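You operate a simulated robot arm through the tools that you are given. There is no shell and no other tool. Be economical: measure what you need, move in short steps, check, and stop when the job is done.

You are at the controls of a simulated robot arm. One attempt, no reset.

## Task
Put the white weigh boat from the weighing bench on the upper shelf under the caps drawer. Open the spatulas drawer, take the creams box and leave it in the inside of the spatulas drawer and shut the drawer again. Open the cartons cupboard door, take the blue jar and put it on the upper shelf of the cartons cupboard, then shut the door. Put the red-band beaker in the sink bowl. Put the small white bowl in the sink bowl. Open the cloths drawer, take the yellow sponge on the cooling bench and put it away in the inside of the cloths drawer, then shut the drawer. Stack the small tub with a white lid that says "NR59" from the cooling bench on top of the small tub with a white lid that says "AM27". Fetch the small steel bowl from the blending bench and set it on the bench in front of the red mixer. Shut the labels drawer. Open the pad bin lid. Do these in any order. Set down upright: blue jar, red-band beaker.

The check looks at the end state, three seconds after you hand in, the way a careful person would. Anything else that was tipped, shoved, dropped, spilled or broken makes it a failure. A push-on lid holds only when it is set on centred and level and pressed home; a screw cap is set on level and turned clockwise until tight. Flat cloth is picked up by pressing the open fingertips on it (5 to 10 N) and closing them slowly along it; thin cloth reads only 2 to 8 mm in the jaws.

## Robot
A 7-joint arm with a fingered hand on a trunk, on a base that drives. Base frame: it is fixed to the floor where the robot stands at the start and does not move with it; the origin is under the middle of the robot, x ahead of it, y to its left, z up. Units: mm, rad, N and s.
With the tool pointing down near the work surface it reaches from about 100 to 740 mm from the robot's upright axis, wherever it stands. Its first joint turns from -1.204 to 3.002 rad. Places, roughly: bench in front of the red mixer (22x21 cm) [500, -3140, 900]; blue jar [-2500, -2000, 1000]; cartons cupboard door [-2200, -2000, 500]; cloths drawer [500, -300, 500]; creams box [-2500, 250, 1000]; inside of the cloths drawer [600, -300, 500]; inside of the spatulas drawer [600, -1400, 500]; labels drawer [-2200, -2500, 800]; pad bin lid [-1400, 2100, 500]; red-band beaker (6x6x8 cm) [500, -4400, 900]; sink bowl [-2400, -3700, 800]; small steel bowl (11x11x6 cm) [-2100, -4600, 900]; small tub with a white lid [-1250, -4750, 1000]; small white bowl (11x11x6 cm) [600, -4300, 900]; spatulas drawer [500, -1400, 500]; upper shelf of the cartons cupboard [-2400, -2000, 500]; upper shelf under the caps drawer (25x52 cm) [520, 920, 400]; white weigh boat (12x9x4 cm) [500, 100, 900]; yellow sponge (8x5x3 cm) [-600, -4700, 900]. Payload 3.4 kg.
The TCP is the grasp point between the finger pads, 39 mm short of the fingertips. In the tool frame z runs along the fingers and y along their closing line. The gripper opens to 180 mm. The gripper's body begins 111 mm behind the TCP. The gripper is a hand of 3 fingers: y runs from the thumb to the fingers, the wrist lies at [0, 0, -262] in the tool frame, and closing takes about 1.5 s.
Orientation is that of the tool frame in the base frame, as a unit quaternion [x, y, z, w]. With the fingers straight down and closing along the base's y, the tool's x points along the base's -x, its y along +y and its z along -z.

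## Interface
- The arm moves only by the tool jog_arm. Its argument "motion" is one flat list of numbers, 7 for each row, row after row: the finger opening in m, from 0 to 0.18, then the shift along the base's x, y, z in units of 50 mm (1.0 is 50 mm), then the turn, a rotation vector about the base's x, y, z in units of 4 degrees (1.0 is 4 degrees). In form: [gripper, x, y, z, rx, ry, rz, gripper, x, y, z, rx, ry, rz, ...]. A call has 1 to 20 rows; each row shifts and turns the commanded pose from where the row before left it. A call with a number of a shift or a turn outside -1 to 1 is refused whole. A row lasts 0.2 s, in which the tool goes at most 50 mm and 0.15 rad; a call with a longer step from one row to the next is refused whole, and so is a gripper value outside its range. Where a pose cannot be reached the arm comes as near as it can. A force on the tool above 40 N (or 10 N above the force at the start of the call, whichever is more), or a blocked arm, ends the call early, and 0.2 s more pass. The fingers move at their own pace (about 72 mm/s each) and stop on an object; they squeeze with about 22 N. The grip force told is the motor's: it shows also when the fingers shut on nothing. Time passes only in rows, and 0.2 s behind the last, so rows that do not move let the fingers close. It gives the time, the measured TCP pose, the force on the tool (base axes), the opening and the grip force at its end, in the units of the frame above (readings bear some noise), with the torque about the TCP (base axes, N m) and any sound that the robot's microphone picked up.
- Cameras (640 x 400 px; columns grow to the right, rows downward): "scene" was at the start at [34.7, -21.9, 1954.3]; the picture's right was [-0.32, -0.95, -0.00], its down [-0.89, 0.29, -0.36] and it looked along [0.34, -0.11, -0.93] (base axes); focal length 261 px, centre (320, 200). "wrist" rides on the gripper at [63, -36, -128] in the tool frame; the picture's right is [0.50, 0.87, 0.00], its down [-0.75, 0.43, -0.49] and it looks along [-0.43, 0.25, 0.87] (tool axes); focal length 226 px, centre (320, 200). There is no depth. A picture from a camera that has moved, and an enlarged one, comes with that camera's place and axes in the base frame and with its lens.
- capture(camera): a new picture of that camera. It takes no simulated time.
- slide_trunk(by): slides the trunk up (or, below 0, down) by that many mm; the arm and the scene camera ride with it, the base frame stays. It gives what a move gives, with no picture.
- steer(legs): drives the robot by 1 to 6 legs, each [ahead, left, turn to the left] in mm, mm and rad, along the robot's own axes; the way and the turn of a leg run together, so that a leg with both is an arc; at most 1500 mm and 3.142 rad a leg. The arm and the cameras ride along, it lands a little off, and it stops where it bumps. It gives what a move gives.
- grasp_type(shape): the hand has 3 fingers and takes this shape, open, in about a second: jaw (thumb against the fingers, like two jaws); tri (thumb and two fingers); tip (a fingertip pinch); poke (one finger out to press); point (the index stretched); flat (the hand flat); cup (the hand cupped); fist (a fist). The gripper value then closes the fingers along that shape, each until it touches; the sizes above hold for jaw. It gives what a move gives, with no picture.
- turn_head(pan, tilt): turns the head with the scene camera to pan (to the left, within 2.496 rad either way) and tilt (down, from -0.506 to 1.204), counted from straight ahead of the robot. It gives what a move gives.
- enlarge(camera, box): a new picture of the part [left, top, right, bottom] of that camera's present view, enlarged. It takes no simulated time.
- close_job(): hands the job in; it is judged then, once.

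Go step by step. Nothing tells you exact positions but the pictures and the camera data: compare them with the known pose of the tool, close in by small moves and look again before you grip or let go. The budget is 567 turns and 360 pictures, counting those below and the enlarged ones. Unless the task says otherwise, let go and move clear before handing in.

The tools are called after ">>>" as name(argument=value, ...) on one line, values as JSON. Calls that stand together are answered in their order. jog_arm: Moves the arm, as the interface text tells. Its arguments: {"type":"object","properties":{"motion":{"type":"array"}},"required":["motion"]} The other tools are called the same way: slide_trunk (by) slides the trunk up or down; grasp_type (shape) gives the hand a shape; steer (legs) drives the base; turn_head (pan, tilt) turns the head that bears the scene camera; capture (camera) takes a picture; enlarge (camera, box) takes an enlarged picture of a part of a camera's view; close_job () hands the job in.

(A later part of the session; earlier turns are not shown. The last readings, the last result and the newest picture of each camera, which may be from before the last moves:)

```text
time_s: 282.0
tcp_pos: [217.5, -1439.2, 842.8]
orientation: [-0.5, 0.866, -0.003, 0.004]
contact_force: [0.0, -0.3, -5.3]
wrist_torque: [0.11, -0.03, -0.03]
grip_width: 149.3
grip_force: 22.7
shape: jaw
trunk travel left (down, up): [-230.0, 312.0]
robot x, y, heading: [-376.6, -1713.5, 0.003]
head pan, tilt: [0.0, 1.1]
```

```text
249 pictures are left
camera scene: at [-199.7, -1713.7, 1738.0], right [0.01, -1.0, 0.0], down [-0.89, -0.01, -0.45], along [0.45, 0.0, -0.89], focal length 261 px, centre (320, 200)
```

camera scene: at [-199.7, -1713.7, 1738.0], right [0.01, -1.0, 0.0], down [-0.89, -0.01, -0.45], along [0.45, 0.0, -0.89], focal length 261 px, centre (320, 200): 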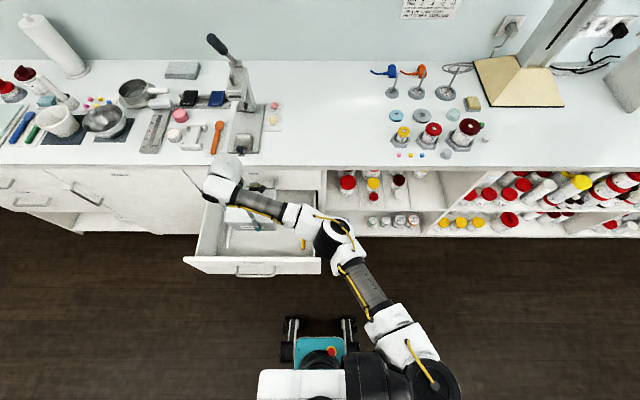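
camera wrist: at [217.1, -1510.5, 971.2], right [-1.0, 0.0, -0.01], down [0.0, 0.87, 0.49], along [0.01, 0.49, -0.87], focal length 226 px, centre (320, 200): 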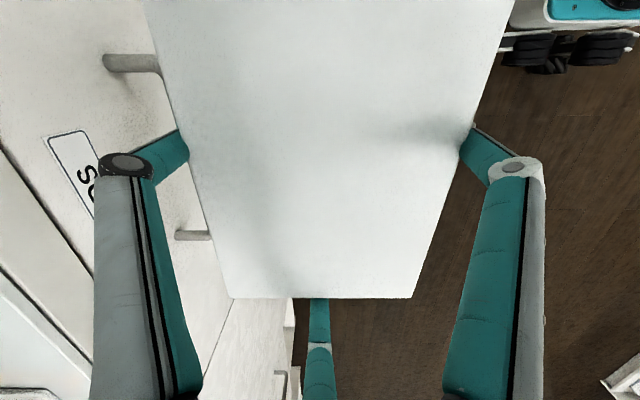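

>>> jog_arm(motion=[0.0, -0.2, 0, 0, 0, 0, 0])

>>> slide_trunk(by=-110)

>>> jog_arm(motion=[0.0, 0, 0, -0.5, 0, 0, 0, 0.0, 0, 0, -0.5, 0, 0, 0, 0.0, 0, 0, -0.5, 0, 0, 0, 0.0, 0, 0, -0.5, 0, 0, 0])

>>> capture(camera="scene")

```text
time_s: 282.4
tcp_pos: [209.1, -1440.0, 841.0]
orientation: [-0.499, 0.867, -0.003, 0.003]
contact_force: [-0.1, -0.2, -5.6]
wrist_torque: [0.07, -0.01, -0.02]
grip_width: 149.4
grip_force: 21.5
shape: jaw
trunk travel left (down, up): [-230.0, 312.0]
robot x, y, heading: [-373.5, -1717.1, 0.004]
head pan, tilt: [0.0, 1.1]
```

```text
time_s: 283.8
tcp_pos: [207.7, -1439.9, 733.6]
orientation: [-0.499, 0.866, -0.003, 0.004]
contact_force: [0.1, -0.7, -4.3]
wrist_torque: [0.09, 0.01, -0.01]
grip_width: 149.5
grip_force: 21.6
shape: jaw
trunk travel left (down, up): [-120.0, 422.0]
robot x, y, heading: [-375.1, -1718.2, 0.007]
head pan, tilt: [0.0, 1.1]
```

```text
time_s: 284.8
tcp_pos: [208.6, -1441.9, 632.1]
orientation: [-0.499, 0.866, -0.002, 0.003]
contact_force: [-0.6, 0.3, -5.3]
wrist_torque: [0.08, 0.01, -0.01]
grip_width: 149.3
grip_force: 21.7
shape: jaw
trunk travel left (down, up): [-120.0, 422.0]
robot x, y, heading: [-373.6, -1716.0, 0.006]
head pan, tilt: [0.0, 1.1]
```

```text
248 pictures are left
camera scene: at [-39.3, -1712.9, 1606.4], right [0.01, -1.0, 0.0], down [-0.89, -0.01, -0.45], along [0.45, 0.0, -0.89], focal length 261 px, centre (320, 200)
```

scene: 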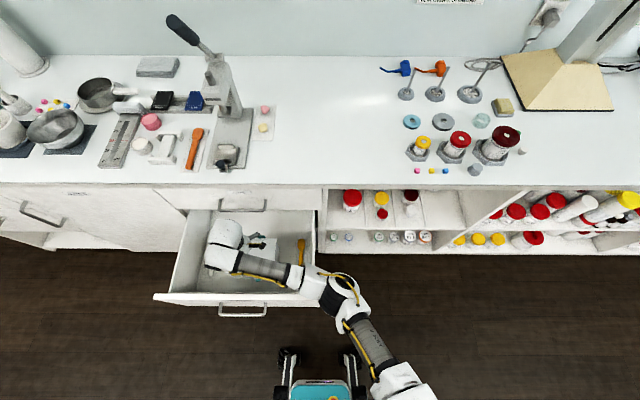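

>>> jog_arm(motion=[0.0, 0, 0, -0.4, 0, 0, 0, 0.0, 0, 0, -0.4, 0, 0, 0, 0.0, 0, 0, -0.4, 0, 0, 0])

>>> jog_arm(motion=[0.0, 0, 0, -0.12, 0, 0, 0, 0.0, 0, 0, -0.12, 0, 0, 0, 0.0, 0, 0, -0.12, 0, 0, 0, 0.0, 0, 0, -0.12, 0, 0, 0])

```text
time_s: 285.6
tcp_pos: [209.6, -1440.0, 570.8]
orientation: [-0.499, 0.867, -0.003, 0.003]
contact_force: [0.4, -0.1, -5.5]
wrist_torque: [0.08, 0.02, 0.0]
grip_width: 149.3
grip_force: 21.8
shape: jaw
trunk travel left (down, up): [-120.0, 422.0]
robot x, y, heading: [-374.0, -1713.1, 0.006]
head pan, tilt: [0.0, 1.1]
```

```text
time_s: 286.6
tcp_pos: [208.6, -1439.7, 551.1]
orientation: [-0.5, 0.866, 0.0, 0.005]
contact_force: [0.8, -2.9, 13.2]
wrist_torque: [1.04, 1.19, 0.16]
grip_width: 148.5
grip_force: 21.6
shape: jaw
trunk travel left (down, up): [-120.0, 422.0]
robot x, y, heading: [-373.2, -1713.6, 0.008]
head pan, tilt: [0.0, 1.1]
```

>>> jog_arm(motion=[0.0, 0, 0, -0.05, 0, 0, 0, 0.0, 0, 0, 0, 0, 0, 0])

>>> capture(camera="wrist")

```text
time_s: 287.2
tcp_pos: [208.0, -1439.5, 549.8]
orientation: [-0.499, 0.867, -0.002, 0.006]
contact_force: [0.8, -1.8, 29.6]
wrist_torque: [0.79, 1.6, 0.0]
grip_width: 147.2
grip_force: 22.0
shape: jaw
trunk travel left (down, up): [-120.0, 422.0]
robot x, y, heading: [-374.7, -1714.2, 0.003]
head pan, tilt: [0.0, 1.1]
```

```text
247 pictures are left
camera wrist: at [206.5, -1511.3, 678.0], right [-1.0, 0.0, -0.01], down [0.0, 0.87, 0.49], along [0.01, 0.49, -0.87], focal length 226 px, centre (320, 200)
```

wrist: 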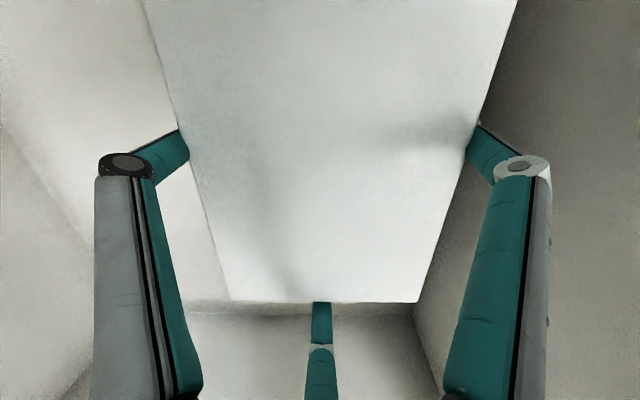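

>>> jog_arm(motion=[0.0, 0, 0, 0.04, 0, 0, 0, 0.18, 0, 0, 0, 0, 0, 0, 0.18, 0, 0, 0, 0, 0, 0, 0.18, 0, 0, 0, 0, 0, 0, 0.18, 0, 0, 0, 0, 0, 0, 0.18, 0, 0, 0.3, 0, 0, 0, 0.18, 0, 0, 0.3, 0, 0, 0])

>>> capture(camera="wrist")

```text
time_s: 288.8
tcp_pos: [208.8, -1440.4, 578.9]
orientation: [-0.499, 0.867, -0.003, 0.003]
contact_force: [0.5, 0.1, -0.6]
wrist_torque: [0.03, -0.02, 0.0]
grip_width: 180.0
grip_force: 0.0
shape: jaw
trunk travel left (down, up): [-120.0, 422.0]
robot x, y, heading: [-371.4, -1716.3, 0.008]
head pan, tilt: [0.0, 1.1]
heard: snap
```

```text
246 pictures are left
camera wrist: at [206.6, -1511.6, 706.6], right [-1.0, 0.0, -0.01], down [0.0, 0.87, 0.49], along [0.01, 0.49, -0.87], focal length 226 px, centre (320, 200)
```

wrist: 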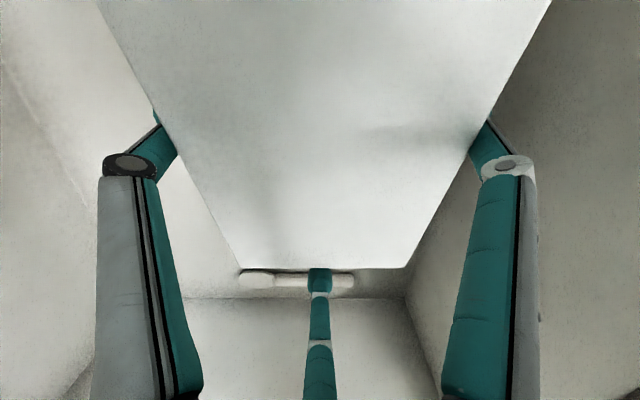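

The lid caught again. I'll repeat the jerk trick right above the box.

>>> jog_arm(motion=[0.18, 0, 0, -0.3, 0, 0, 0, 0.18, 0, 0, 1, 0, 0, 0, 0.18, 0, 0, -1, 0, 0, 0, 0.18, 0, 0, 1, 0, 0, 0, 0.18, 0, 0, -1, 0, 0, 0, 0.18, 0, 0, 1, 0, 0, 0, 0.18, 0, 0, -1, 0, 0, 0, 0.18, 0, 0, 1, 0, 0, 0, 0.18, 0, 0, -1, 0, 0, 0, 0.18, 0, 0, 0, 0, 0, 0])

>>> capture(camera="wrist")

```text
time_s: 291.0
tcp_pos: [205.4, -1438.1, 561.1]
orientation: [-0.499, 0.866, -0.002, 0.003]
contact_force: [-0.1, 0.2, 0.0]
wrist_torque: [-0.01, 0.01, -0.02]
grip_width: 179.8
grip_force: 0.1
shape: jaw
trunk travel left (down, up): [-120.0, 422.0]
robot x, y, heading: [-375.9, -1711.8, 0.01]
head pan, tilt: [0.0, 1.1]
```

```text
245 pictures are left
camera wrist: at [205.7, -1510.2, 689.5], right [-1.0, 0.0, -0.01], down [0.0, 0.87, 0.49], along [0.01, 0.49, -0.87], focal length 226 px, centre (320, 200)
```

wrist: 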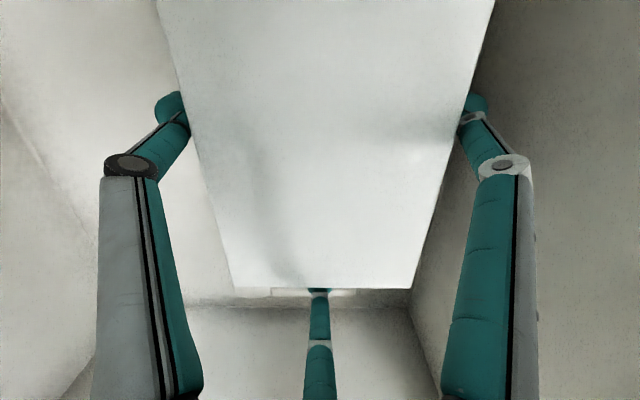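

>>> jog_arm(motion=[0.18, 0, 0, 0.8, 0, 0, 0])

>>> capture(camera="wrist")

```text
time_s: 291.4
tcp_pos: [205.9, -1439.6, 601.8]
orientation: [-0.499, 0.867, -0.003, 0.003]
contact_force: [-0.4, 0.2, -0.4]
wrist_torque: [-0.02, 0.03, 0.02]
grip_width: 180.0
grip_force: 0.0
shape: jaw
trunk travel left (down, up): [-120.0, 422.0]
robot x, y, heading: [-374.3, -1713.0, -0.001]
head pan, tilt: [0.0, 1.1]
```

```text
244 pictures are left
camera wrist: at [205.2, -1510.5, 730.4], right [-1.0, 0.0, -0.01], down [0.0, 0.87, 0.49], along [0.01, 0.49, -0.87], focal length 226 px, centre (320, 200)
```

wrist: 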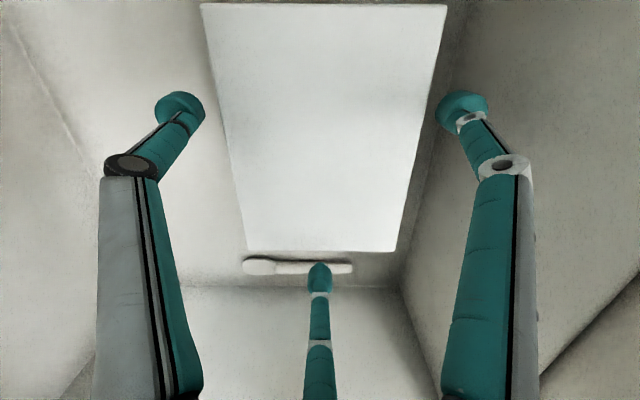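

The lid is back on the box. I'll close the hand and press the lid home at its centre (204, −1457).

>>> jog_arm(motion=[0.18, 0, 0, 0.8, 0, 0, 0, 0.0, 0, -0.18, 0.6, 0, 0, 0, 0.0, 0, -0.18, 0, 0, 0, 0, 0.0, 0, 0, 0, 0, 0, 0, 0.0, 0, 0, 0, 0, 0, 0, 0.0, 0, 0, 0, 0, 0, 0, 0.0, 0, 0, 0, 0, 0, 0, 0.0, 0, 0, 0, 0, 0, 0, 0.0, 0, 0, -0.4, 0, 0, 0, 0.0, 0, 0, -0.4, 0, 0, 0])

>>> jog_arm(motion=[0.0, 0, 0, -0.15, 0, 0, 0, 0.0, 0, 0, -0.1, 0, 0, 0, 0.0, 0, 0, -0.1, 0, 0, 0, 0.0, 0, 0, -0.1, 0, 0, 0, 0.0, 0, 0, -0.1, 0, 0, 0, 0.0, 0, 0, -0.1, 0, 0, 0, 0.0, 0, 0, -0.1, 0, 0, 0, 0.0, 0, 0, -0.1, 0, 0, 0])

```text
time_s: 293.6
tcp_pos: [208.5, -1458.5, 631.1]
orientation: [-0.5, 0.866, -0.002, 0.004]
contact_force: [0.4, 0.6, -0.4]
wrist_torque: [-0.01, -0.02, 0.0]
grip_width: 0.1
grip_force: 22.1
shape: jaw
trunk travel left (down, up): [-120.0, 422.0]
robot x, y, heading: [-370.9, -1716.2, 0.003]
head pan, tilt: [0.0, 1.1]
```

```text
time_s: 294.9
tcp_pos: [208.7, -1457.9, 613.9]
orientation: [-0.5, 0.866, -0.003, 0.013]
contact_force: [1.2, -4.9, 24.1]
wrist_torque: [-0.3, -0.04, -0.02]
grip_width: 0.1
grip_force: 22.4
shape: jaw
trunk travel left (down, up): [-120.0, 422.0]
robot x, y, heading: [-373.3, -1718.1, 0.004]
head pan, tilt: [0.0, 1.1]
heard: snap
stopped in row 6: the force on the tool passed its limit at 45 N (the readings are from after the stop); the commanded pose is now the measured one
```

Snap, the lid is home. Now I'll raise the hand out and back off to push the drawer shut.

>>> jog_arm(motion=[0.0, 0, 0, 0.8, 0, 0, 0, 0.0, 0, 0, 0.8, 0, 0, 0, 0.0, 0, 0, 0.8, 0, 0, 0, 0.0, 0, 0, 0.8, 0, 0, 0])

>>> steer(legs=[[-380, 0, 0]])

>>> jog_arm(motion=[0.0, 0, 0, -0.2, 0, -1, 0, 0.0, 0, 0, -0.2, 0, -1, 0, 0.0, 0, 0, -0.2, 0, -1, 0, 0.0, 0, 0, -0.2, 0, -1, 0, 0.0, 0, 0, -0.2, 0, -1, 0, 0.0, 0, 0, -0.2, 0, -1, 0, 0.0, 0, 0, -0.2, 0, -1, 0, 0.0, 0, 0, -0.2, 0, -1, 0, 0.0, 0, 0, -0.2, 0, -1, 0, 0.0, 0, 0, -0.2, 0, -1, 0, 0.0, 0, 0, -0.2, 0, -1, 0, 0.0, 0, 0, -0.2, 0, -1, 0, 0.0, 0, 0, -0.2, 0, -1, 0, 0.0, 0, 0, -0.2, 0, -1, 0, 0.0, 0, 0, -0.2, 0, -1, 0, 0.0, 0, 0, -0.2, 0, -1, 0, 0.0, 0, 0, -0.2, 0, -1, 0])

>>> capture(camera="scene")

```text
time_s: 295.9
tcp_pos: [208.0, -1455.9, 768.0]
orientation: [-0.501, 0.866, -0.003, 0.009]
contact_force: [0.2, -0.2, -0.7]
wrist_torque: [0.0, 0.05, 0.01]
grip_width: 0.0
grip_force: 21.9
shape: jaw
trunk travel left (down, up): [-120.0, 422.0]
robot x, y, heading: [-373.9, -1712.5, 0.003]
head pan, tilt: [0.0, 1.1]
```

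```text
time_s: 298.4
tcp_pos: [-177.2, -1459.4, 768.5]
orientation: [-0.499, 0.867, -0.003, 0.009]
contact_force: [0.4, 0.4, 0.6]
wrist_torque: [0.0, 0.01, 0.03]
grip_width: 0.0
grip_force: 22.4
shape: jaw
trunk travel left (down, up): [-120.0, 422.0]
robot x, y, heading: [-757.3, -1716.1, 0.001]
head pan, tilt: [0.0, 1.1]
```

```text
time_s: 301.9
tcp_pos: [-180.2, -1457.6, 599.8]
orientation: [-0.411, 0.712, -0.282, 0.494]
contact_force: [0.1, 0.2, -0.4]
wrist_torque: [0.02, -0.01, -0.02]
grip_width: 0.0
grip_force: 21.7
shape: jaw
trunk travel left (down, up): [-120.0, 422.0]
robot x, y, heading: [-758.6, -1716.8, 0.001]
head pan, tilt: [0.0, 1.1]
```

```text
243 pictures are left
camera scene: at [-426.3, -1716.8, 1607.0], right [0.0, -1.0, 0.0], down [-0.89, 0.0, -0.45], along [0.45, 0.0, -0.89], focal length 261 px, centre (320, 200)
```

scene: 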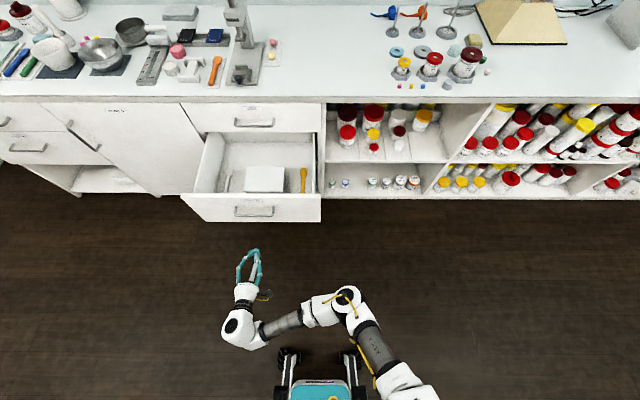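

>>> jog_arm(motion=[0.0, 0, 0, -0.5, 0, 0, 0, 0.0, 0, 0, -0.5, 0, 0, 0, 0.0, 0, 0, -0.5, 0, 0, 0])

>>> steer(legs=[[480, 0, 0]])

>>> capture(camera="scene")

```text
time_s: 302.8
tcp_pos: [-180.9, -1456.3, 526.1]
orientation: [-0.412, 0.712, -0.282, 0.494]
contact_force: [0.6, 0.7, 0.7]
wrist_torque: [0.0, 0.0, -0.01]
grip_width: 0.1
grip_force: 21.8
shape: jaw
trunk travel left (down, up): [-120.0, 422.0]
robot x, y, heading: [-760.0, -1716.9, 0.004]
head pan, tilt: [0.0, 1.1]
```

```text
time_s: 305.6
tcp_pos: [290.9, -1458.3, 527.0]
orientation: [-0.411, 0.713, -0.283, 0.493]
contact_force: [-0.4, -0.3, -0.4]
wrist_torque: [-0.04, 0.01, -0.01]
grip_width: 0.2
grip_force: 21.3
shape: jaw
trunk travel left (down, up): [-120.0, 422.0]
robot x, y, heading: [-286.3, -1715.6, -0.001]
head pan, tilt: [0.0, 1.1]
```

```text
242 pictures are left
camera scene: at [43.3, -1717.0, 1607.0], right [0.0, -1.0, 0.0], down [-0.89, 0.0, -0.45], along [0.45, 0.0, -0.89], focal length 261 px, centre (320, 200)
```

scene: 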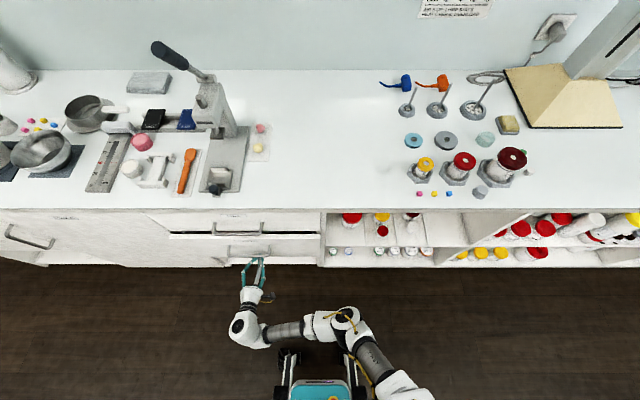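

>>> steer(legs=[[40, 0, 0]])

>>> jog_arm(motion=[0.0, 0.1, 0, 0, 0, 0, 0, 0.0, 0.1, 0, 0, 0, 0, 0, 0.0, 0.1, 0, 0, 0, 0, 0, 0.0, 0.1, 0, 0, 0, 0, 0, 0.0, 0.1, 0, 0, 0, 0, 0, 0.0, 0.1, 0, 0, 0, 0, 0, 0.0, 0.1, 0, 0, 0, 0, 0, 0.0, 0.1, 0, 0, 0, 0, 0])

>>> capture(camera="scene")

```text
time_s: 306.4
tcp_pos: [327.5, -1458.2, 527.6]
orientation: [-0.409, 0.713, -0.284, 0.494]
contact_force: [0.1, -0.8, 0.5]
wrist_torque: [0.02, -0.03, 0.01]
grip_width: 0.2
grip_force: 22.3
shape: jaw
trunk travel left (down, up): [-120.0, 422.0]
robot x, y, heading: [-250.0, -1715.0, -0.004]
head pan, tilt: [0.0, 1.1]
```

```text
time_s: 307.3
tcp_pos: [335.4, -1455.5, 529.7]
orientation: [-0.412, 0.712, -0.282, 0.495]
contact_force: [-10.0, -3.8, 1.7]
wrist_torque: [-0.02, 0.04, -0.11]
grip_width: 0.0
grip_force: 22.5
shape: jaw
trunk travel left (down, up): [-120.0, 422.0]
robot x, y, heading: [-250.9, -1713.5, 0.003]
head pan, tilt: [0.0, 1.1]
stopped in row 4: the force on the tool passed its limit at 45 N (the readings are from after the stop); the commanded pose is now the measured one
```

```text
241 pictures are left
camera scene: at [81.3, -1718.5, 1607.1], right [0.0, -1.0, 0.0], down [-0.89, 0.0, -0.45], along [0.45, 0.0, -0.89], focal length 261 px, centre (320, 200)
```

scene: 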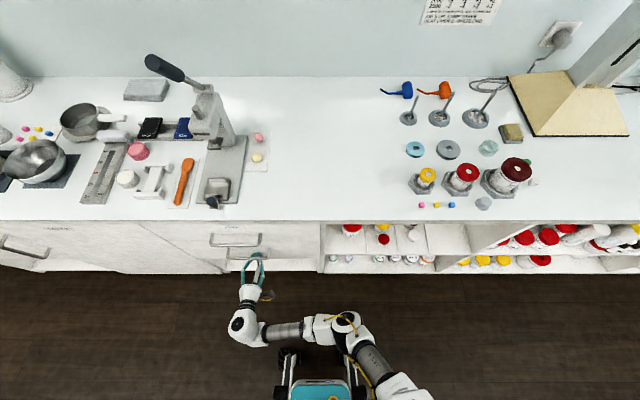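

The spatulas drawer is shut. Next I'll open the cloths drawer (handle at y≈−328, z≈603): back off, move left, and roll the hand.

>>> steer(legs=[[-330, 0, 0], [0, 1128, 0]])

>>> jog_arm(motion=[0.08, 0.1, 0, 0.2, 0.94, -0.69, 0, 0.08, 0.1, 0, 0.2, 0.94, -0.69, 0, 0.08, 0.1, 0, 0.2, 0.94, -0.69, 0, 0.08, 0.1, 0, 0.2, 0.94, -0.69, 0, 0.08, 0.1, 0, 0.2, 0.94, -0.69, 0, 0.08, 0.1, 0, 0.2, 0.94, -0.69, 0, 0.08, 0.1, 0, 0.2, 0.94, -0.69, 0, 0.08, 0.1, 0, 0.1, 0.94, -0.69, 0])

>>> capture(camera="wrist")

```text
time_s: 314.9
tcp_pos: [25.0, -335.5, 529.1]
orientation: [-0.405, 0.715, -0.286, 0.494]
contact_force: [-0.4, 0.3, 0.4]
wrist_torque: [0.01, 0.01, 0.02]
grip_width: 0.0
grip_force: 22.3
shape: jaw
trunk travel left (down, up): [-120.0, 422.0]
robot x, y, heading: [-568.3, -587.7, -0.012]
head pan, tilt: [0.0, 1.1]
```

```text
time_s: 316.7
tcp_pos: [61.8, -335.1, 607.0]
orientation: [-0.202, 0.656, -0.163, 0.708]
contact_force: [-0.4, -0.8, -0.2]
wrist_torque: [-0.01, -0.01, 0.0]
grip_width: 79.4
grip_force: 0.2
shape: jaw
trunk travel left (down, up): [-120.0, 422.0]
robot x, y, heading: [-562.7, -589.5, -0.014]
head pan, tilt: [0.0, 1.1]
```

```text
240 pictures are left
camera wrist: at [-58.3, -405.3, 563.5], right [0.01, 0.5, -0.87], down [-0.57, 0.72, 0.41], along [0.82, 0.49, 0.29], focal length 226 px, centre (320, 200)
```

wrist: 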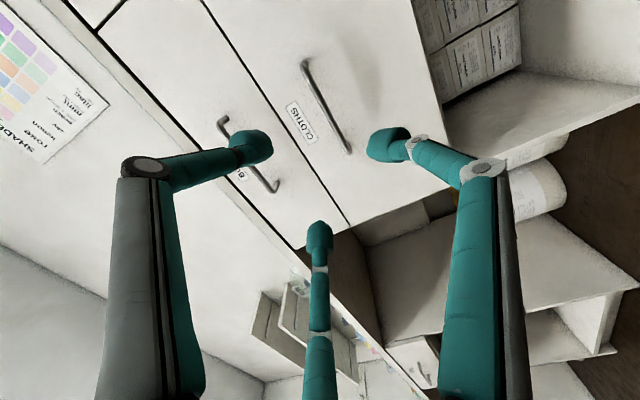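

>>> jog_arm(motion=[0.08, 0, 0.48, -0.1, 0, 0, 0])

>>> steer(legs=[[255, 0, 0]])

>>> capture(camera="wrist")

```text
time_s: 317.1
tcp_pos: [61.6, -310.0, 599.9]
orientation: [-0.202, 0.657, -0.164, 0.708]
contact_force: [-0.2, 0.6, 0.6]
wrist_torque: [-0.02, -0.01, 0.0]
grip_width: 79.3
grip_force: 0.0
shape: jaw
trunk travel left (down, up): [-120.0, 422.0]
robot x, y, heading: [-565.1, -580.1, -0.022]
head pan, tilt: [0.0, 1.1]
```

```text
time_s: 318.9
tcp_pos: [318.8, -314.0, 600.8]
orientation: [-0.202, 0.657, -0.164, 0.708]
contact_force: [0.3, 0.7, 0.5]
wrist_torque: [-0.01, -0.02, 0.0]
grip_width: 79.3
grip_force: 0.0
shape: jaw
trunk travel left (down, up): [-120.0, 422.0]
robot x, y, heading: [-309.1, -586.6, -0.009]
head pan, tilt: [0.0, 1.1]
```

```text
239 pictures are left
camera wrist: at [197.8, -384.9, 558.3], right [0.01, 0.5, -0.87], down [-0.57, 0.72, 0.41], along [0.82, 0.49, 0.29], focal length 226 px, centre (320, 200)
```

wrist: 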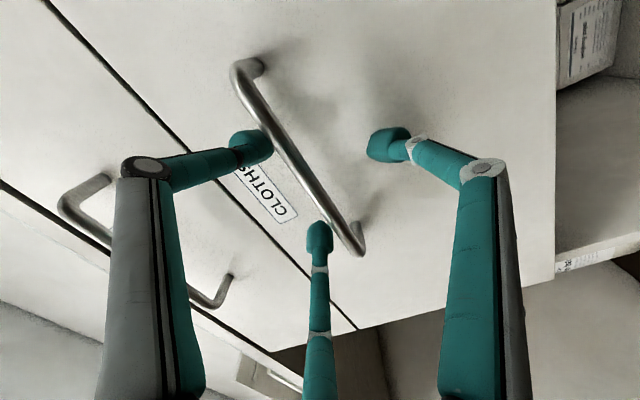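

>>> jog_arm(motion=[0.08, 0.2, 0, 0.08, 0, 0, 0, 0.0, 0, 0, 0, 0, 0, 0, 0.0, 0, 0, 0, 0, 0, 0, 0.0, 0, 0, 0, 0, 0, 0, 0.0, 0, 0, 0, 0, 0, 0, 0.0, 0, 0, 0, 0, 0, 0])

>>> capture(camera="wrist")

```text
time_s: 320.3
tcp_pos: [326.1, -313.7, 606.7]
orientation: [-0.202, 0.655, -0.166, 0.709]
contact_force: [-0.3, -0.2, -0.1]
wrist_torque: [-0.01, 0.0, 0.01]
grip_width: 0.0
grip_force: 21.8
shape: jaw
trunk travel left (down, up): [-120.0, 422.0]
robot x, y, heading: [-312.4, -591.6, -0.01]
head pan, tilt: [0.0, 1.1]
```

```text
238 pictures are left
camera wrist: at [205.5, -384.6, 564.5], right [0.02, 0.5, -0.87], down [-0.57, 0.72, 0.4], along [0.82, 0.49, 0.3], focal length 226 px, centre (320, 200)
```

wrist: 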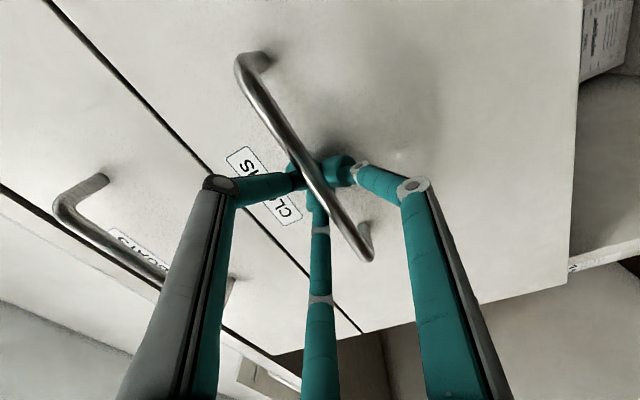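

Hooked behind the bar. Pulling the drawer open by about 320 mm.

>>> steer(legs=[[-320, 0, 0]])

>>> capture(camera="scene")

```text
time_s: 322.4
tcp_pos: [3.9, -304.1, 607.2]
orientation: [-0.205, 0.655, -0.162, 0.709]
contact_force: [-0.6, -0.3, 0.6]
wrist_torque: [0.05, -0.01, 0.0]
grip_width: 0.0
grip_force: 22.2
shape: jaw
trunk travel left (down, up): [-120.0, 422.0]
robot x, y, heading: [-632.6, -585.4, -0.004]
head pan, tilt: [0.0, 1.1]
```

```text
237 pictures are left
camera scene: at [-299.3, -590.0, 1607.3], right [-0.01, -1.0, 0.0], down [-0.89, 0.01, -0.45], along [0.45, 0.0, -0.89], focal length 261 px, centre (320, 200)
```

scene: 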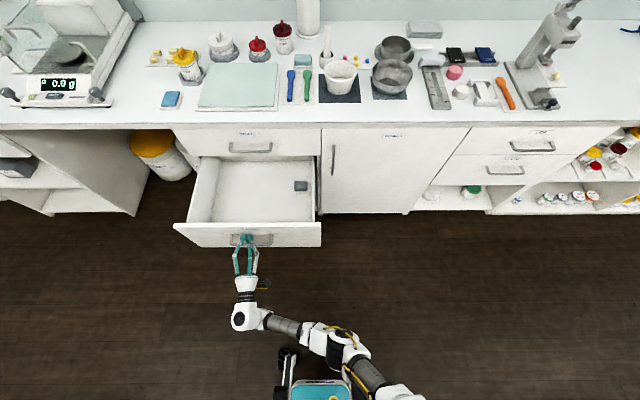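

>>> jog_arm(motion=[0.1, 0, 0, 0, 0, 0, 0, 0.1, 0, 0, 0, 0, 0, 0, 0.1, 0, 0, 0, 0, 0, 0, 0.1, 0, 0, 0, 0, 0, 0, 0.1, 0, 0, 0, 0, 0, 0])

>>> steer(legs=[[-300, 0, 0]])

>>> slide_trunk(by=330)

>>> steer(legs=[[0, 0, 3.14], [0, 1420, 0], [400, 0, 0]])

>>> turn_head(pan=0.0, tilt=0.75)

>>> capture(camera="scene")

```text
time_s: 323.6
tcp_pos: [2.4, -305.8, 609.0]
orientation: [-0.205, 0.654, -0.162, 0.71]
contact_force: [0.4, -0.1, 0.0]
wrist_torque: [-0.01, 0.01, 0.0]
grip_width: 99.3
grip_force: 0.1
shape: jaw
trunk travel left (down, up): [-120.0, 422.0]
robot x, y, heading: [-632.9, -588.3, -0.006]
head pan, tilt: [0.0, 1.1]
```

```text
time_s: 325.7
tcp_pos: [-298.9, -302.0, 610.6]
orientation: [-0.204, 0.653, -0.161, 0.711]
contact_force: [-0.1, 0.5, -0.7]
wrist_torque: [0.03, 0.01, 0.02]
grip_width: 99.6
grip_force: 0.1
shape: jaw
trunk travel left (down, up): [-120.0, 422.0]
robot x, y, heading: [-929.0, -585.0, -0.005]
head pan, tilt: [0.0, 1.1]
```

```text
time_s: 328.9
tcp_pos: [-298.2, -303.3, 939.5]
orientation: [-0.204, 0.653, -0.162, 0.711]
contact_force: [0.2, 0.2, 0.0]
wrist_torque: [0.02, -0.02, 0.01]
grip_width: 99.6
grip_force: 0.1
shape: jaw
trunk travel left (down, up): [-450.0, 92.0]
robot x, y, heading: [-929.2, -586.6, -0.006]
head pan, tilt: [0.0, 1.1]
```

```text
time_s: 345.6
tcp_pos: [-1826.0, -2363.8, 940.3]
orientation: [-0.643, -0.232, 0.717, 0.133]
contact_force: [-0.4, 1.1, 0.3]
wrist_torque: [-0.02, -0.02, 0.01]
grip_width: 99.7
grip_force: 0.0
shape: jaw
trunk travel left (down, up): [-450.0, 92.0]
robot x, y, heading: [-1220.0, -2026.8, -3.061]
head pan, tilt: [0.0, 1.1]
```

```text
time_s: 346.4
tcp_pos: [-1824.8, -2361.3, 940.8]
orientation: [-0.643, -0.23, 0.718, 0.133]
contact_force: [-0.6, 0.5, 0.5]
wrist_torque: [0.02, -0.04, 0.0]
grip_width: 99.6
grip_force: 0.1
shape: jaw
trunk travel left (down, up): [-450.0, 92.0]
robot x, y, heading: [-1220.3, -2028.3, -3.064]
head pan, tilt: [0.0, 0.75]
```

```text
236 pictures are left
camera scene: at [-1278.5, -2033.7, 1986.4], right [-0.08, 1.0, 0.0], down [0.68, 0.05, -0.73], along [-0.73, -0.06, -0.68], focal length 261 px, centre (320, 200)
```

scene: 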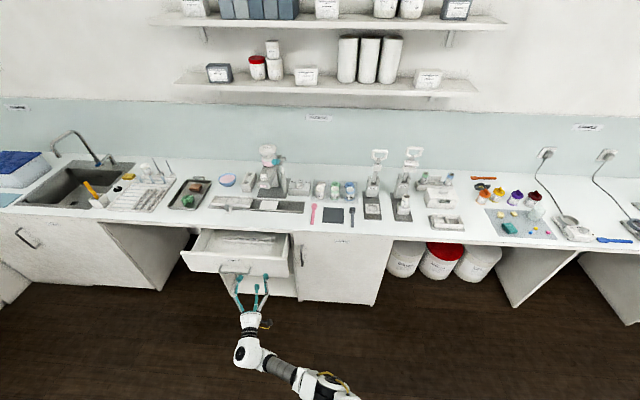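

>>> enlarge(camera="scene", box=[170, 130, 410, 310])

>>> capture(camera="wrist")

```text
2.22 times, centred on (290, 220) of scene
camera zoom: at [-1278.5, -2033.7, 1986.4], right [-0.08, 1.0, 0.0], down [0.68, 0.05, -0.73], along [-0.73, -0.06, -0.68], focal length 581 px, centre (387, 156)
```

zoom: 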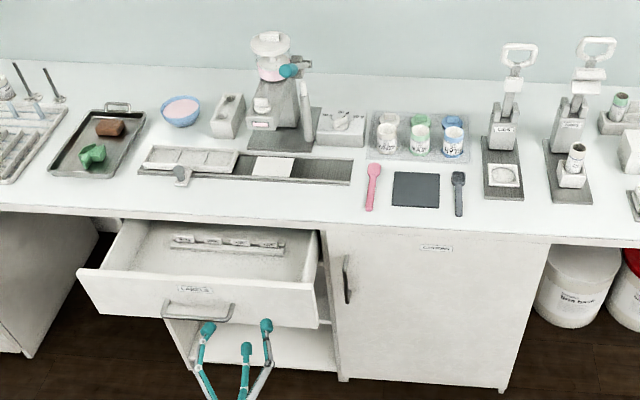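

```text
234 pictures are left
camera wrist: at [-1710.7, -2279.1, 897.9], right [0.02, -0.5, -0.87], down [0.63, -0.66, 0.4], along [-0.77, -0.56, 0.3], focal length 226 px, centre (320, 200)
```

wrist: 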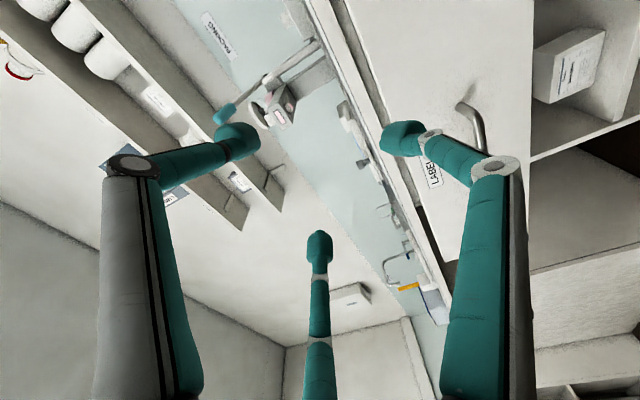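

The labels drawer stands open by about 200 mm, with its face near x≈−1990, y≈−2535. I'll straighten, line up and push it shut first.

>>> steer(legs=[[0, 0, -0.08], [0, 223, 0]])

>>> slide_trunk(by=-200)

>>> jog_arm(motion=[0.0, 0, 0, 0, 0, 0, 0, 0.0, 0, 0, 0, 0, 0, 0, 0.0, 0, 0, 0, 0, 0, 0, 0.0, 0, 0, 0, 0, 0, 0])

>>> capture(camera="wrist")

>>> capture(camera="scene")

```text
time_s: 348.6
tcp_pos: [-1850.5, -2531.9, 941.8]
orientation: [-0.652, -0.205, 0.712, 0.161]
contact_force: [-0.6, 0.3, -0.5]
wrist_torque: [0.01, 0.02, 0.04]
grip_width: 99.6
grip_force: 0.1
shape: jaw
trunk travel left (down, up): [-450.0, 92.0]
robot x, y, heading: [-1223.6, -2250.7, 3.138]
head pan, tilt: [0.0, 0.75]
```

```text
time_s: 350.8
tcp_pos: [-1848.5, -2532.5, 743.4]
orientation: [-0.652, -0.203, 0.712, 0.162]
contact_force: [-0.5, -1.1, -0.3]
wrist_torque: [-0.03, -0.05, 0.0]
grip_width: 99.5
grip_force: 0.0
shape: jaw
trunk travel left (down, up): [-250.0, 292.0]
robot x, y, heading: [-1218.6, -2254.1, 3.142]
head pan, tilt: [0.0, 0.75]
```

```text
time_s: 351.8
tcp_pos: [-1849.2, -2531.2, 742.2]
orientation: [-0.652, -0.204, 0.712, 0.161]
contact_force: [0.6, 0.3, 0.1]
wrist_torque: [0.0, 0.03, 0.02]
grip_width: 0.1
grip_force: 14.4
shape: jaw
trunk travel left (down, up): [-250.0, 292.0]
robot x, y, heading: [-1217.4, -2250.9, 3.139]
head pan, tilt: [0.0, 0.75]
```

```text
233 pictures are left
camera wrist: at [-1729.3, -2459.3, 698.4], right [-0.02, -0.5, -0.87], down [0.58, -0.71, 0.4], along [-0.82, -0.49, 0.3], focal length 226 px, centre (320, 200)
```

wrist: 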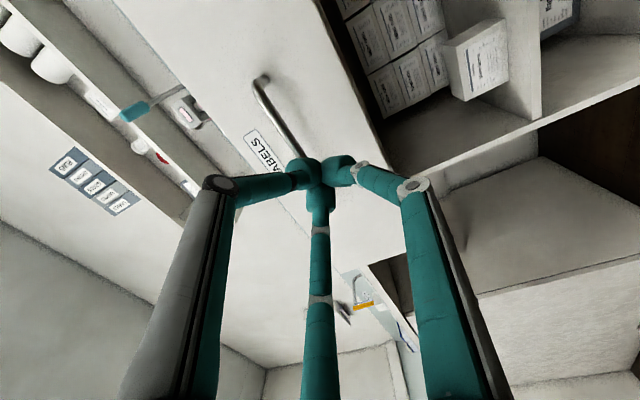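

```text
232 pictures are left
camera scene: at [-1385.2, -2251.1, 1785.1], right [0.0, 1.0, 0.0], down [0.68, 0.0, -0.73], along [-0.73, 0.0, -0.68], focal length 261 px, centre (320, 200)
```

scene: 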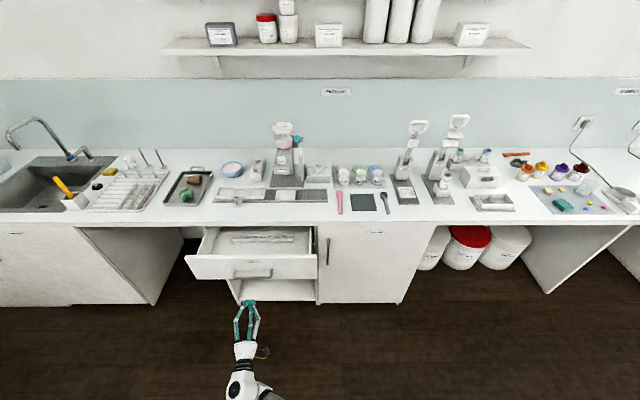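

>>> jog_arm(motion=[0.0, 0, 0, -0.36, 0, 0, 0])

>>> steer(legs=[[250, 0, 0]])

>>> capture(camera="scene")

```text
time_s: 352.2
tcp_pos: [-1850.0, -2531.3, 723.3]
orientation: [-0.652, -0.204, 0.713, 0.161]
contact_force: [0.0, 0.5, -0.6]
wrist_torque: [0.0, 0.03, -0.01]
grip_width: 0.0
grip_force: 21.7
shape: jaw
trunk travel left (down, up): [-250.0, 292.0]
robot x, y, heading: [-1219.7, -2251.3, 3.138]
head pan, tilt: [0.0, 0.75]
```

```text
time_s: 354.0
tcp_pos: [-2100.3, -2531.6, 722.6]
orientation: [-0.652, -0.205, 0.712, 0.161]
contact_force: [0.1, -0.6, -0.7]
wrist_torque: [0.02, 0.01, 0.01]
grip_width: 0.1
grip_force: 21.7
shape: jaw
trunk travel left (down, up): [-250.0, 292.0]
robot x, y, heading: [-1469.1, -2248.2, 3.141]
head pan, tilt: [0.0, 0.75]
```

```text
231 pictures are left
camera scene: at [-1637.3, -2250.7, 1785.0], right [0.0, 1.0, 0.0], down [0.68, 0.0, -0.73], along [-0.73, 0.0, -0.68], focal length 261 px, centre (320, 200)
```

scene: 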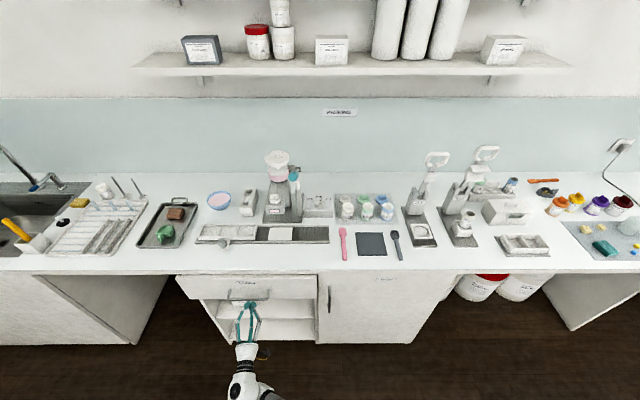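

>>> steer(legs=[[35, 0, 0]])

>>> jog_arm(motion=[0.0, -0.1, 0, 0, 0, 0, 0, 0.0, -0.1, 0, 0, 0, 0, 0, 0.0, -0.1, 0, 0, 0, 0, 0, 0.0, -0.1, 0, 0, 0, 0, 0, 0.0, -0.1, 0, 0, 0, 0, 0, 0.0, -0.1, 0, 0, 0, 0, 0, 0.0, -0.1, 0, 0, 0, 0, 0, 0.0, -0.1, 0, 0, 0, 0, 0, 0.0, -0.1, 0, 0, 0, 0, 0, 0.0, -0.1, 0, 0, 0, 0, 0])

>>> capture(camera="scene")

```text
time_s: 354.9
tcp_pos: [-2133.6, -2532.6, 723.1]
orientation: [-0.651, -0.204, 0.713, 0.161]
contact_force: [0.0, -0.5, -0.4]
wrist_torque: [0.03, 0.05, -0.03]
grip_width: 0.1
grip_force: 22.0
shape: jaw
trunk travel left (down, up): [-250.0, 292.0]
robot x, y, heading: [-1504.3, -2250.4, 3.142]
head pan, tilt: [0.0, 0.75]
```

```text
time_s: 356.2
tcp_pos: [-2153.9, -2533.7, 725.1]
orientation: [-0.65, -0.206, 0.714, 0.159]
contact_force: [12.6, 4.1, 2.5]
wrist_torque: [0.03, 0.13, -0.18]
grip_width: 0.0
grip_force: 21.9
shape: jaw
trunk travel left (down, up): [-250.0, 292.0]
robot x, y, heading: [-1504.6, -2247.3, 3.141]
head pan, tilt: [0.0, 0.75]
stopped in row 6: the force on the tool passed its limit at 46 N (the readings are from after the stop); the commanded pose is now the measured one
```

```text
230 pictures are left
camera scene: at [-1667.5, -2247.6, 1785.4], right [0.0, 1.0, 0.0], down [0.68, 0.0, -0.73], along [-0.73, 0.0, -0.68], focal length 261 px, centre (320, 200)
```

scene: 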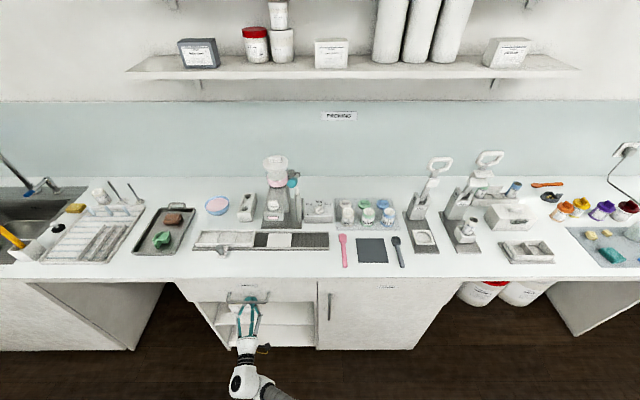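

The labels drawer is shut. Now I'll look at the cartons door handle and the blue jar.

>>> enlarge(camera="scene", box=[280, 170, 480, 360])

>>> enlarge(camera="scene", box=[190, 260, 310, 360])

```text
2.11 times, centred on (380, 265) of scene
camera zoom: at [-1667.5, -2247.6, 1785.4], right [0.0, 1.0, 0.0], down [0.68, 0.0, -0.73], along [-0.73, 0.0, -0.68], focal length 550 px, centre (194, 63)
```

zoom: 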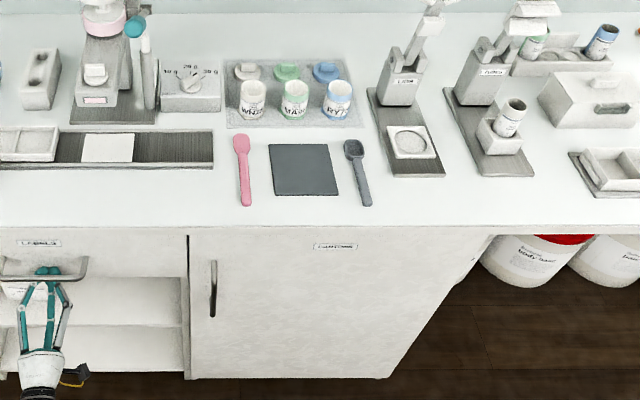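

```text
4.00 times, centred on (250, 310) of scene
camera zoom: at [-1667.5, -2247.6, 1785.4], right [0.0, 1.0, 0.0], down [0.68, 0.0, -0.73], along [-0.73, 0.0, -0.68], focal length 1045 px, centre (600, -240)
```

zoom: 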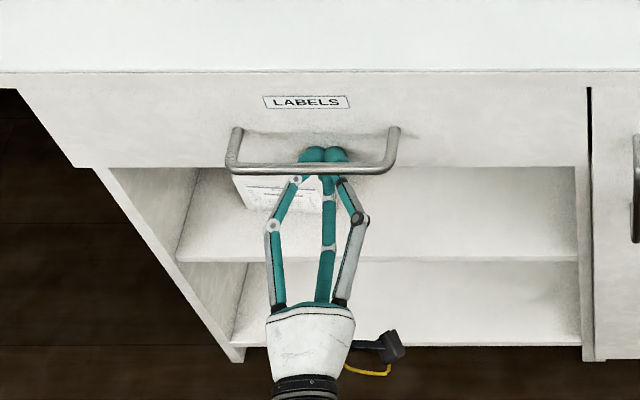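

>>> steer(legs=[[-180, 0, 0], [0, -323, 0]])

>>> jog_arm(motion=[0.08, 0, 0, -0.06, 0.94, 0, 0, 0.08, 0, 0, -0.06, 0.94, 0, 0, 0.08, 0, 0, -0.06, 0.94, 0, 0, 0.08, 0, 0, -0.06, 0.94, 0, 0, 0.08, 0, 0, -0.06, 0.94, 0, 0, 0.08, 0, 0, -0.06, 0.94, 0, 0, 0.08, 0, 0, -0.06, 0.94, 0, 0, 0.08, 0, 0, -0.06, 0.94, 0, 0])

>>> capture(camera="wrist")

```text
time_s: 359.5
tcp_pos: [-1977.5, -2210.9, 722.1]
orientation: [-0.65, -0.206, 0.713, 0.161]
contact_force: [0.4, 0.0, 0.5]
wrist_torque: [0.04, -0.03, -0.05]
grip_width: 0.0
grip_force: 21.4
shape: jaw
trunk travel left (down, up): [-250.0, 292.0]
robot x, y, heading: [-1326.0, -1927.0, 3.142]
head pan, tilt: [0.0, 0.75]
```

```text
time_s: 361.3
tcp_pos: [-1975.8, -2205.6, 700.3]
orientation: [-0.586, -0.384, 0.636, 0.323]
contact_force: [-0.4, 0.1, 0.4]
wrist_torque: [0.0, -0.02, 0.03]
grip_width: 79.6
grip_force: 0.1
shape: jaw
trunk travel left (down, up): [-250.0, 292.0]
robot x, y, heading: [-1326.2, -1922.1, 3.144]
head pan, tilt: [0.0, 0.75]
```

```text
227 pictures are left
camera wrist: at [-1856.0, -2118.3, 698.8], right [-0.02, 0.0, -1.0], down [0.58, -0.81, -0.01], along [-0.81, -0.58, 0.02], focal length 226 px, centre (320, 200)
```

wrist: 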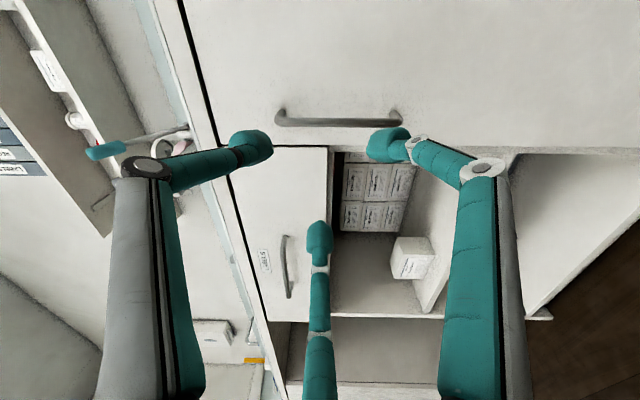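

>>> jog_arm(motion=[0.08, 0, 0.06, -0.36, 0, 0, 0])

>>> steer(legs=[[155, 0, 0]])

>>> capture(camera="wrist")

```text
time_s: 361.7
tcp_pos: [-1974.4, -2203.2, 682.1]
orientation: [-0.586, -0.384, 0.637, 0.323]
contact_force: [-0.1, 0.3, -0.1]
wrist_torque: [0.0, 0.0, -0.03]
grip_width: 79.2
grip_force: 0.0
shape: jaw
trunk travel left (down, up): [-250.0, 292.0]
robot x, y, heading: [-1328.1, -1924.8, 3.137]
head pan, tilt: [0.0, 0.75]
```

```text
time_s: 363.1
tcp_pos: [-2132.6, -2203.3, 681.5]
orientation: [-0.586, -0.384, 0.636, 0.324]
contact_force: [0.1, 0.9, -1.0]
wrist_torque: [-0.02, 0.01, 0.0]
grip_width: 79.5
grip_force: 0.0
shape: jaw
trunk travel left (down, up): [-250.0, 292.0]
robot x, y, heading: [-1488.9, -1923.1, 3.145]
head pan, tilt: [0.0, 0.75]
```

```text
226 pictures are left
camera wrist: at [-2013.6, -2117.2, 680.2], right [-0.02, 0.0, -1.0], down [0.58, -0.81, -0.01], along [-0.81, -0.58, 0.01], focal length 226 px, centre (320, 200)
```

wrist: 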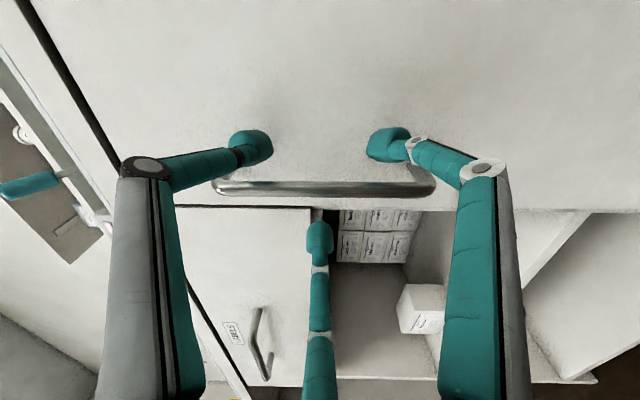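

>>> jog_arm(motion=[0.08, -0.16, 0, 0, 0, 0, 0, 0.0, 0, 0, 0, 0, 0, 0, 0.0, 0, 0, 0, 0, 0, 0, 0.0, 0, 0, 0, 0, 0, 0, 0.0, 0, 0, 0, 0, 0, 0, 0.0, 0, 0, 0, 0, 0, 0])

>>> capture(camera="wrist")

```text
time_s: 364.5
tcp_pos: [-2139.6, -2203.7, 682.8]
orientation: [-0.585, -0.383, 0.637, 0.324]
contact_force: [-0.3, 0.7, 1.0]
wrist_torque: [-0.01, 0.03, -0.02]
grip_width: 0.0
grip_force: 22.0
shape: jaw
trunk travel left (down, up): [-250.0, 292.0]
robot x, y, heading: [-1485.3, -1925.0, 3.14]
head pan, tilt: [0.0, 0.75]
```

```text
225 pictures are left
camera wrist: at [-2019.6, -2116.9, 681.9], right [-0.02, 0.0, -1.0], down [0.58, -0.81, -0.01], along [-0.81, -0.58, 0.02], focal length 226 px, centre (320, 200)
```

wrist: 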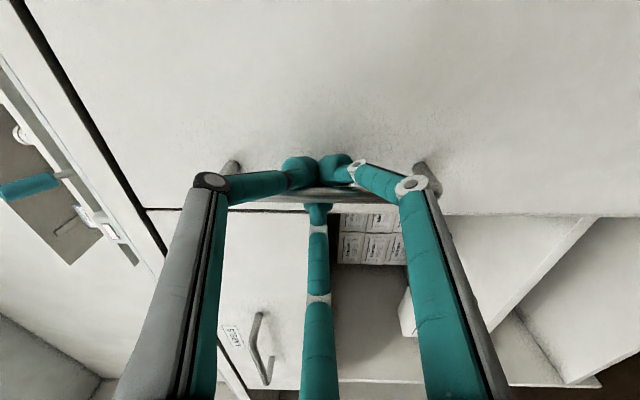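

Hooked. Now pull the door along its arc (hinge at y≈−1697).

>>> steer(legs=[[-133, -17, 0]])

>>> steer(legs=[[-123, -52, 0]])

>>> capture(camera="scene")

```text
time_s: 365.8
tcp_pos: [-2007.6, -2179.1, 681.1]
orientation: [-0.588, -0.381, 0.634, 0.327]
contact_force: [-10.4, 28.8, -5.0]
wrist_torque: [-0.49, -0.25, -0.48]
grip_width: 0.3
grip_force: 21.7
shape: jaw
trunk travel left (down, up): [-250.0, 292.0]
robot x, y, heading: [-1351.2, -1906.8, 3.142]
head pan, tilt: [0.0, 0.75]
```

```text
time_s: 367.4
tcp_pos: [-1886.3, -2117.2, 679.3]
orientation: [-0.588, -0.378, 0.628, 0.342]
contact_force: [-4.4, 9.0, 1.0]
wrist_torque: [-0.1, -0.03, -0.11]
grip_width: 0.0
grip_force: 22.3
shape: jaw
trunk travel left (down, up): [-250.0, 292.0]
robot x, y, heading: [-1229.3, -1852.7, 3.137]
head pan, tilt: [0.0, 0.75]
stopped in leg 1: the force on the tool passed its limit at 44 N (the readings are from after the stop); the commanded pose is now the measured one
```

```text
224 pictures are left
camera scene: at [-1392.9, -1843.2, 1785.1], right [0.0, 1.0, -0.01], down [0.68, -0.01, -0.73], along [-0.73, 0.0, -0.68], focal length 261 px, centre (320, 200)
```

scene: 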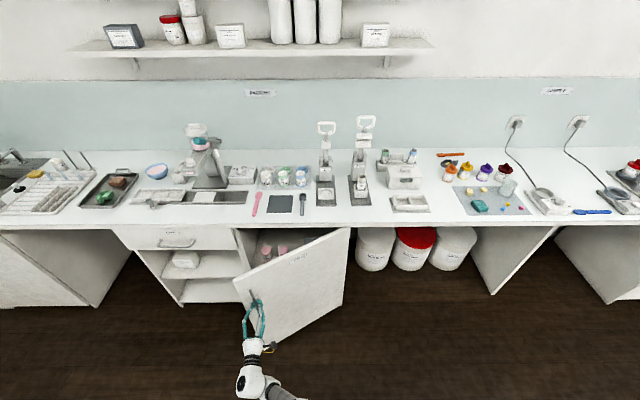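

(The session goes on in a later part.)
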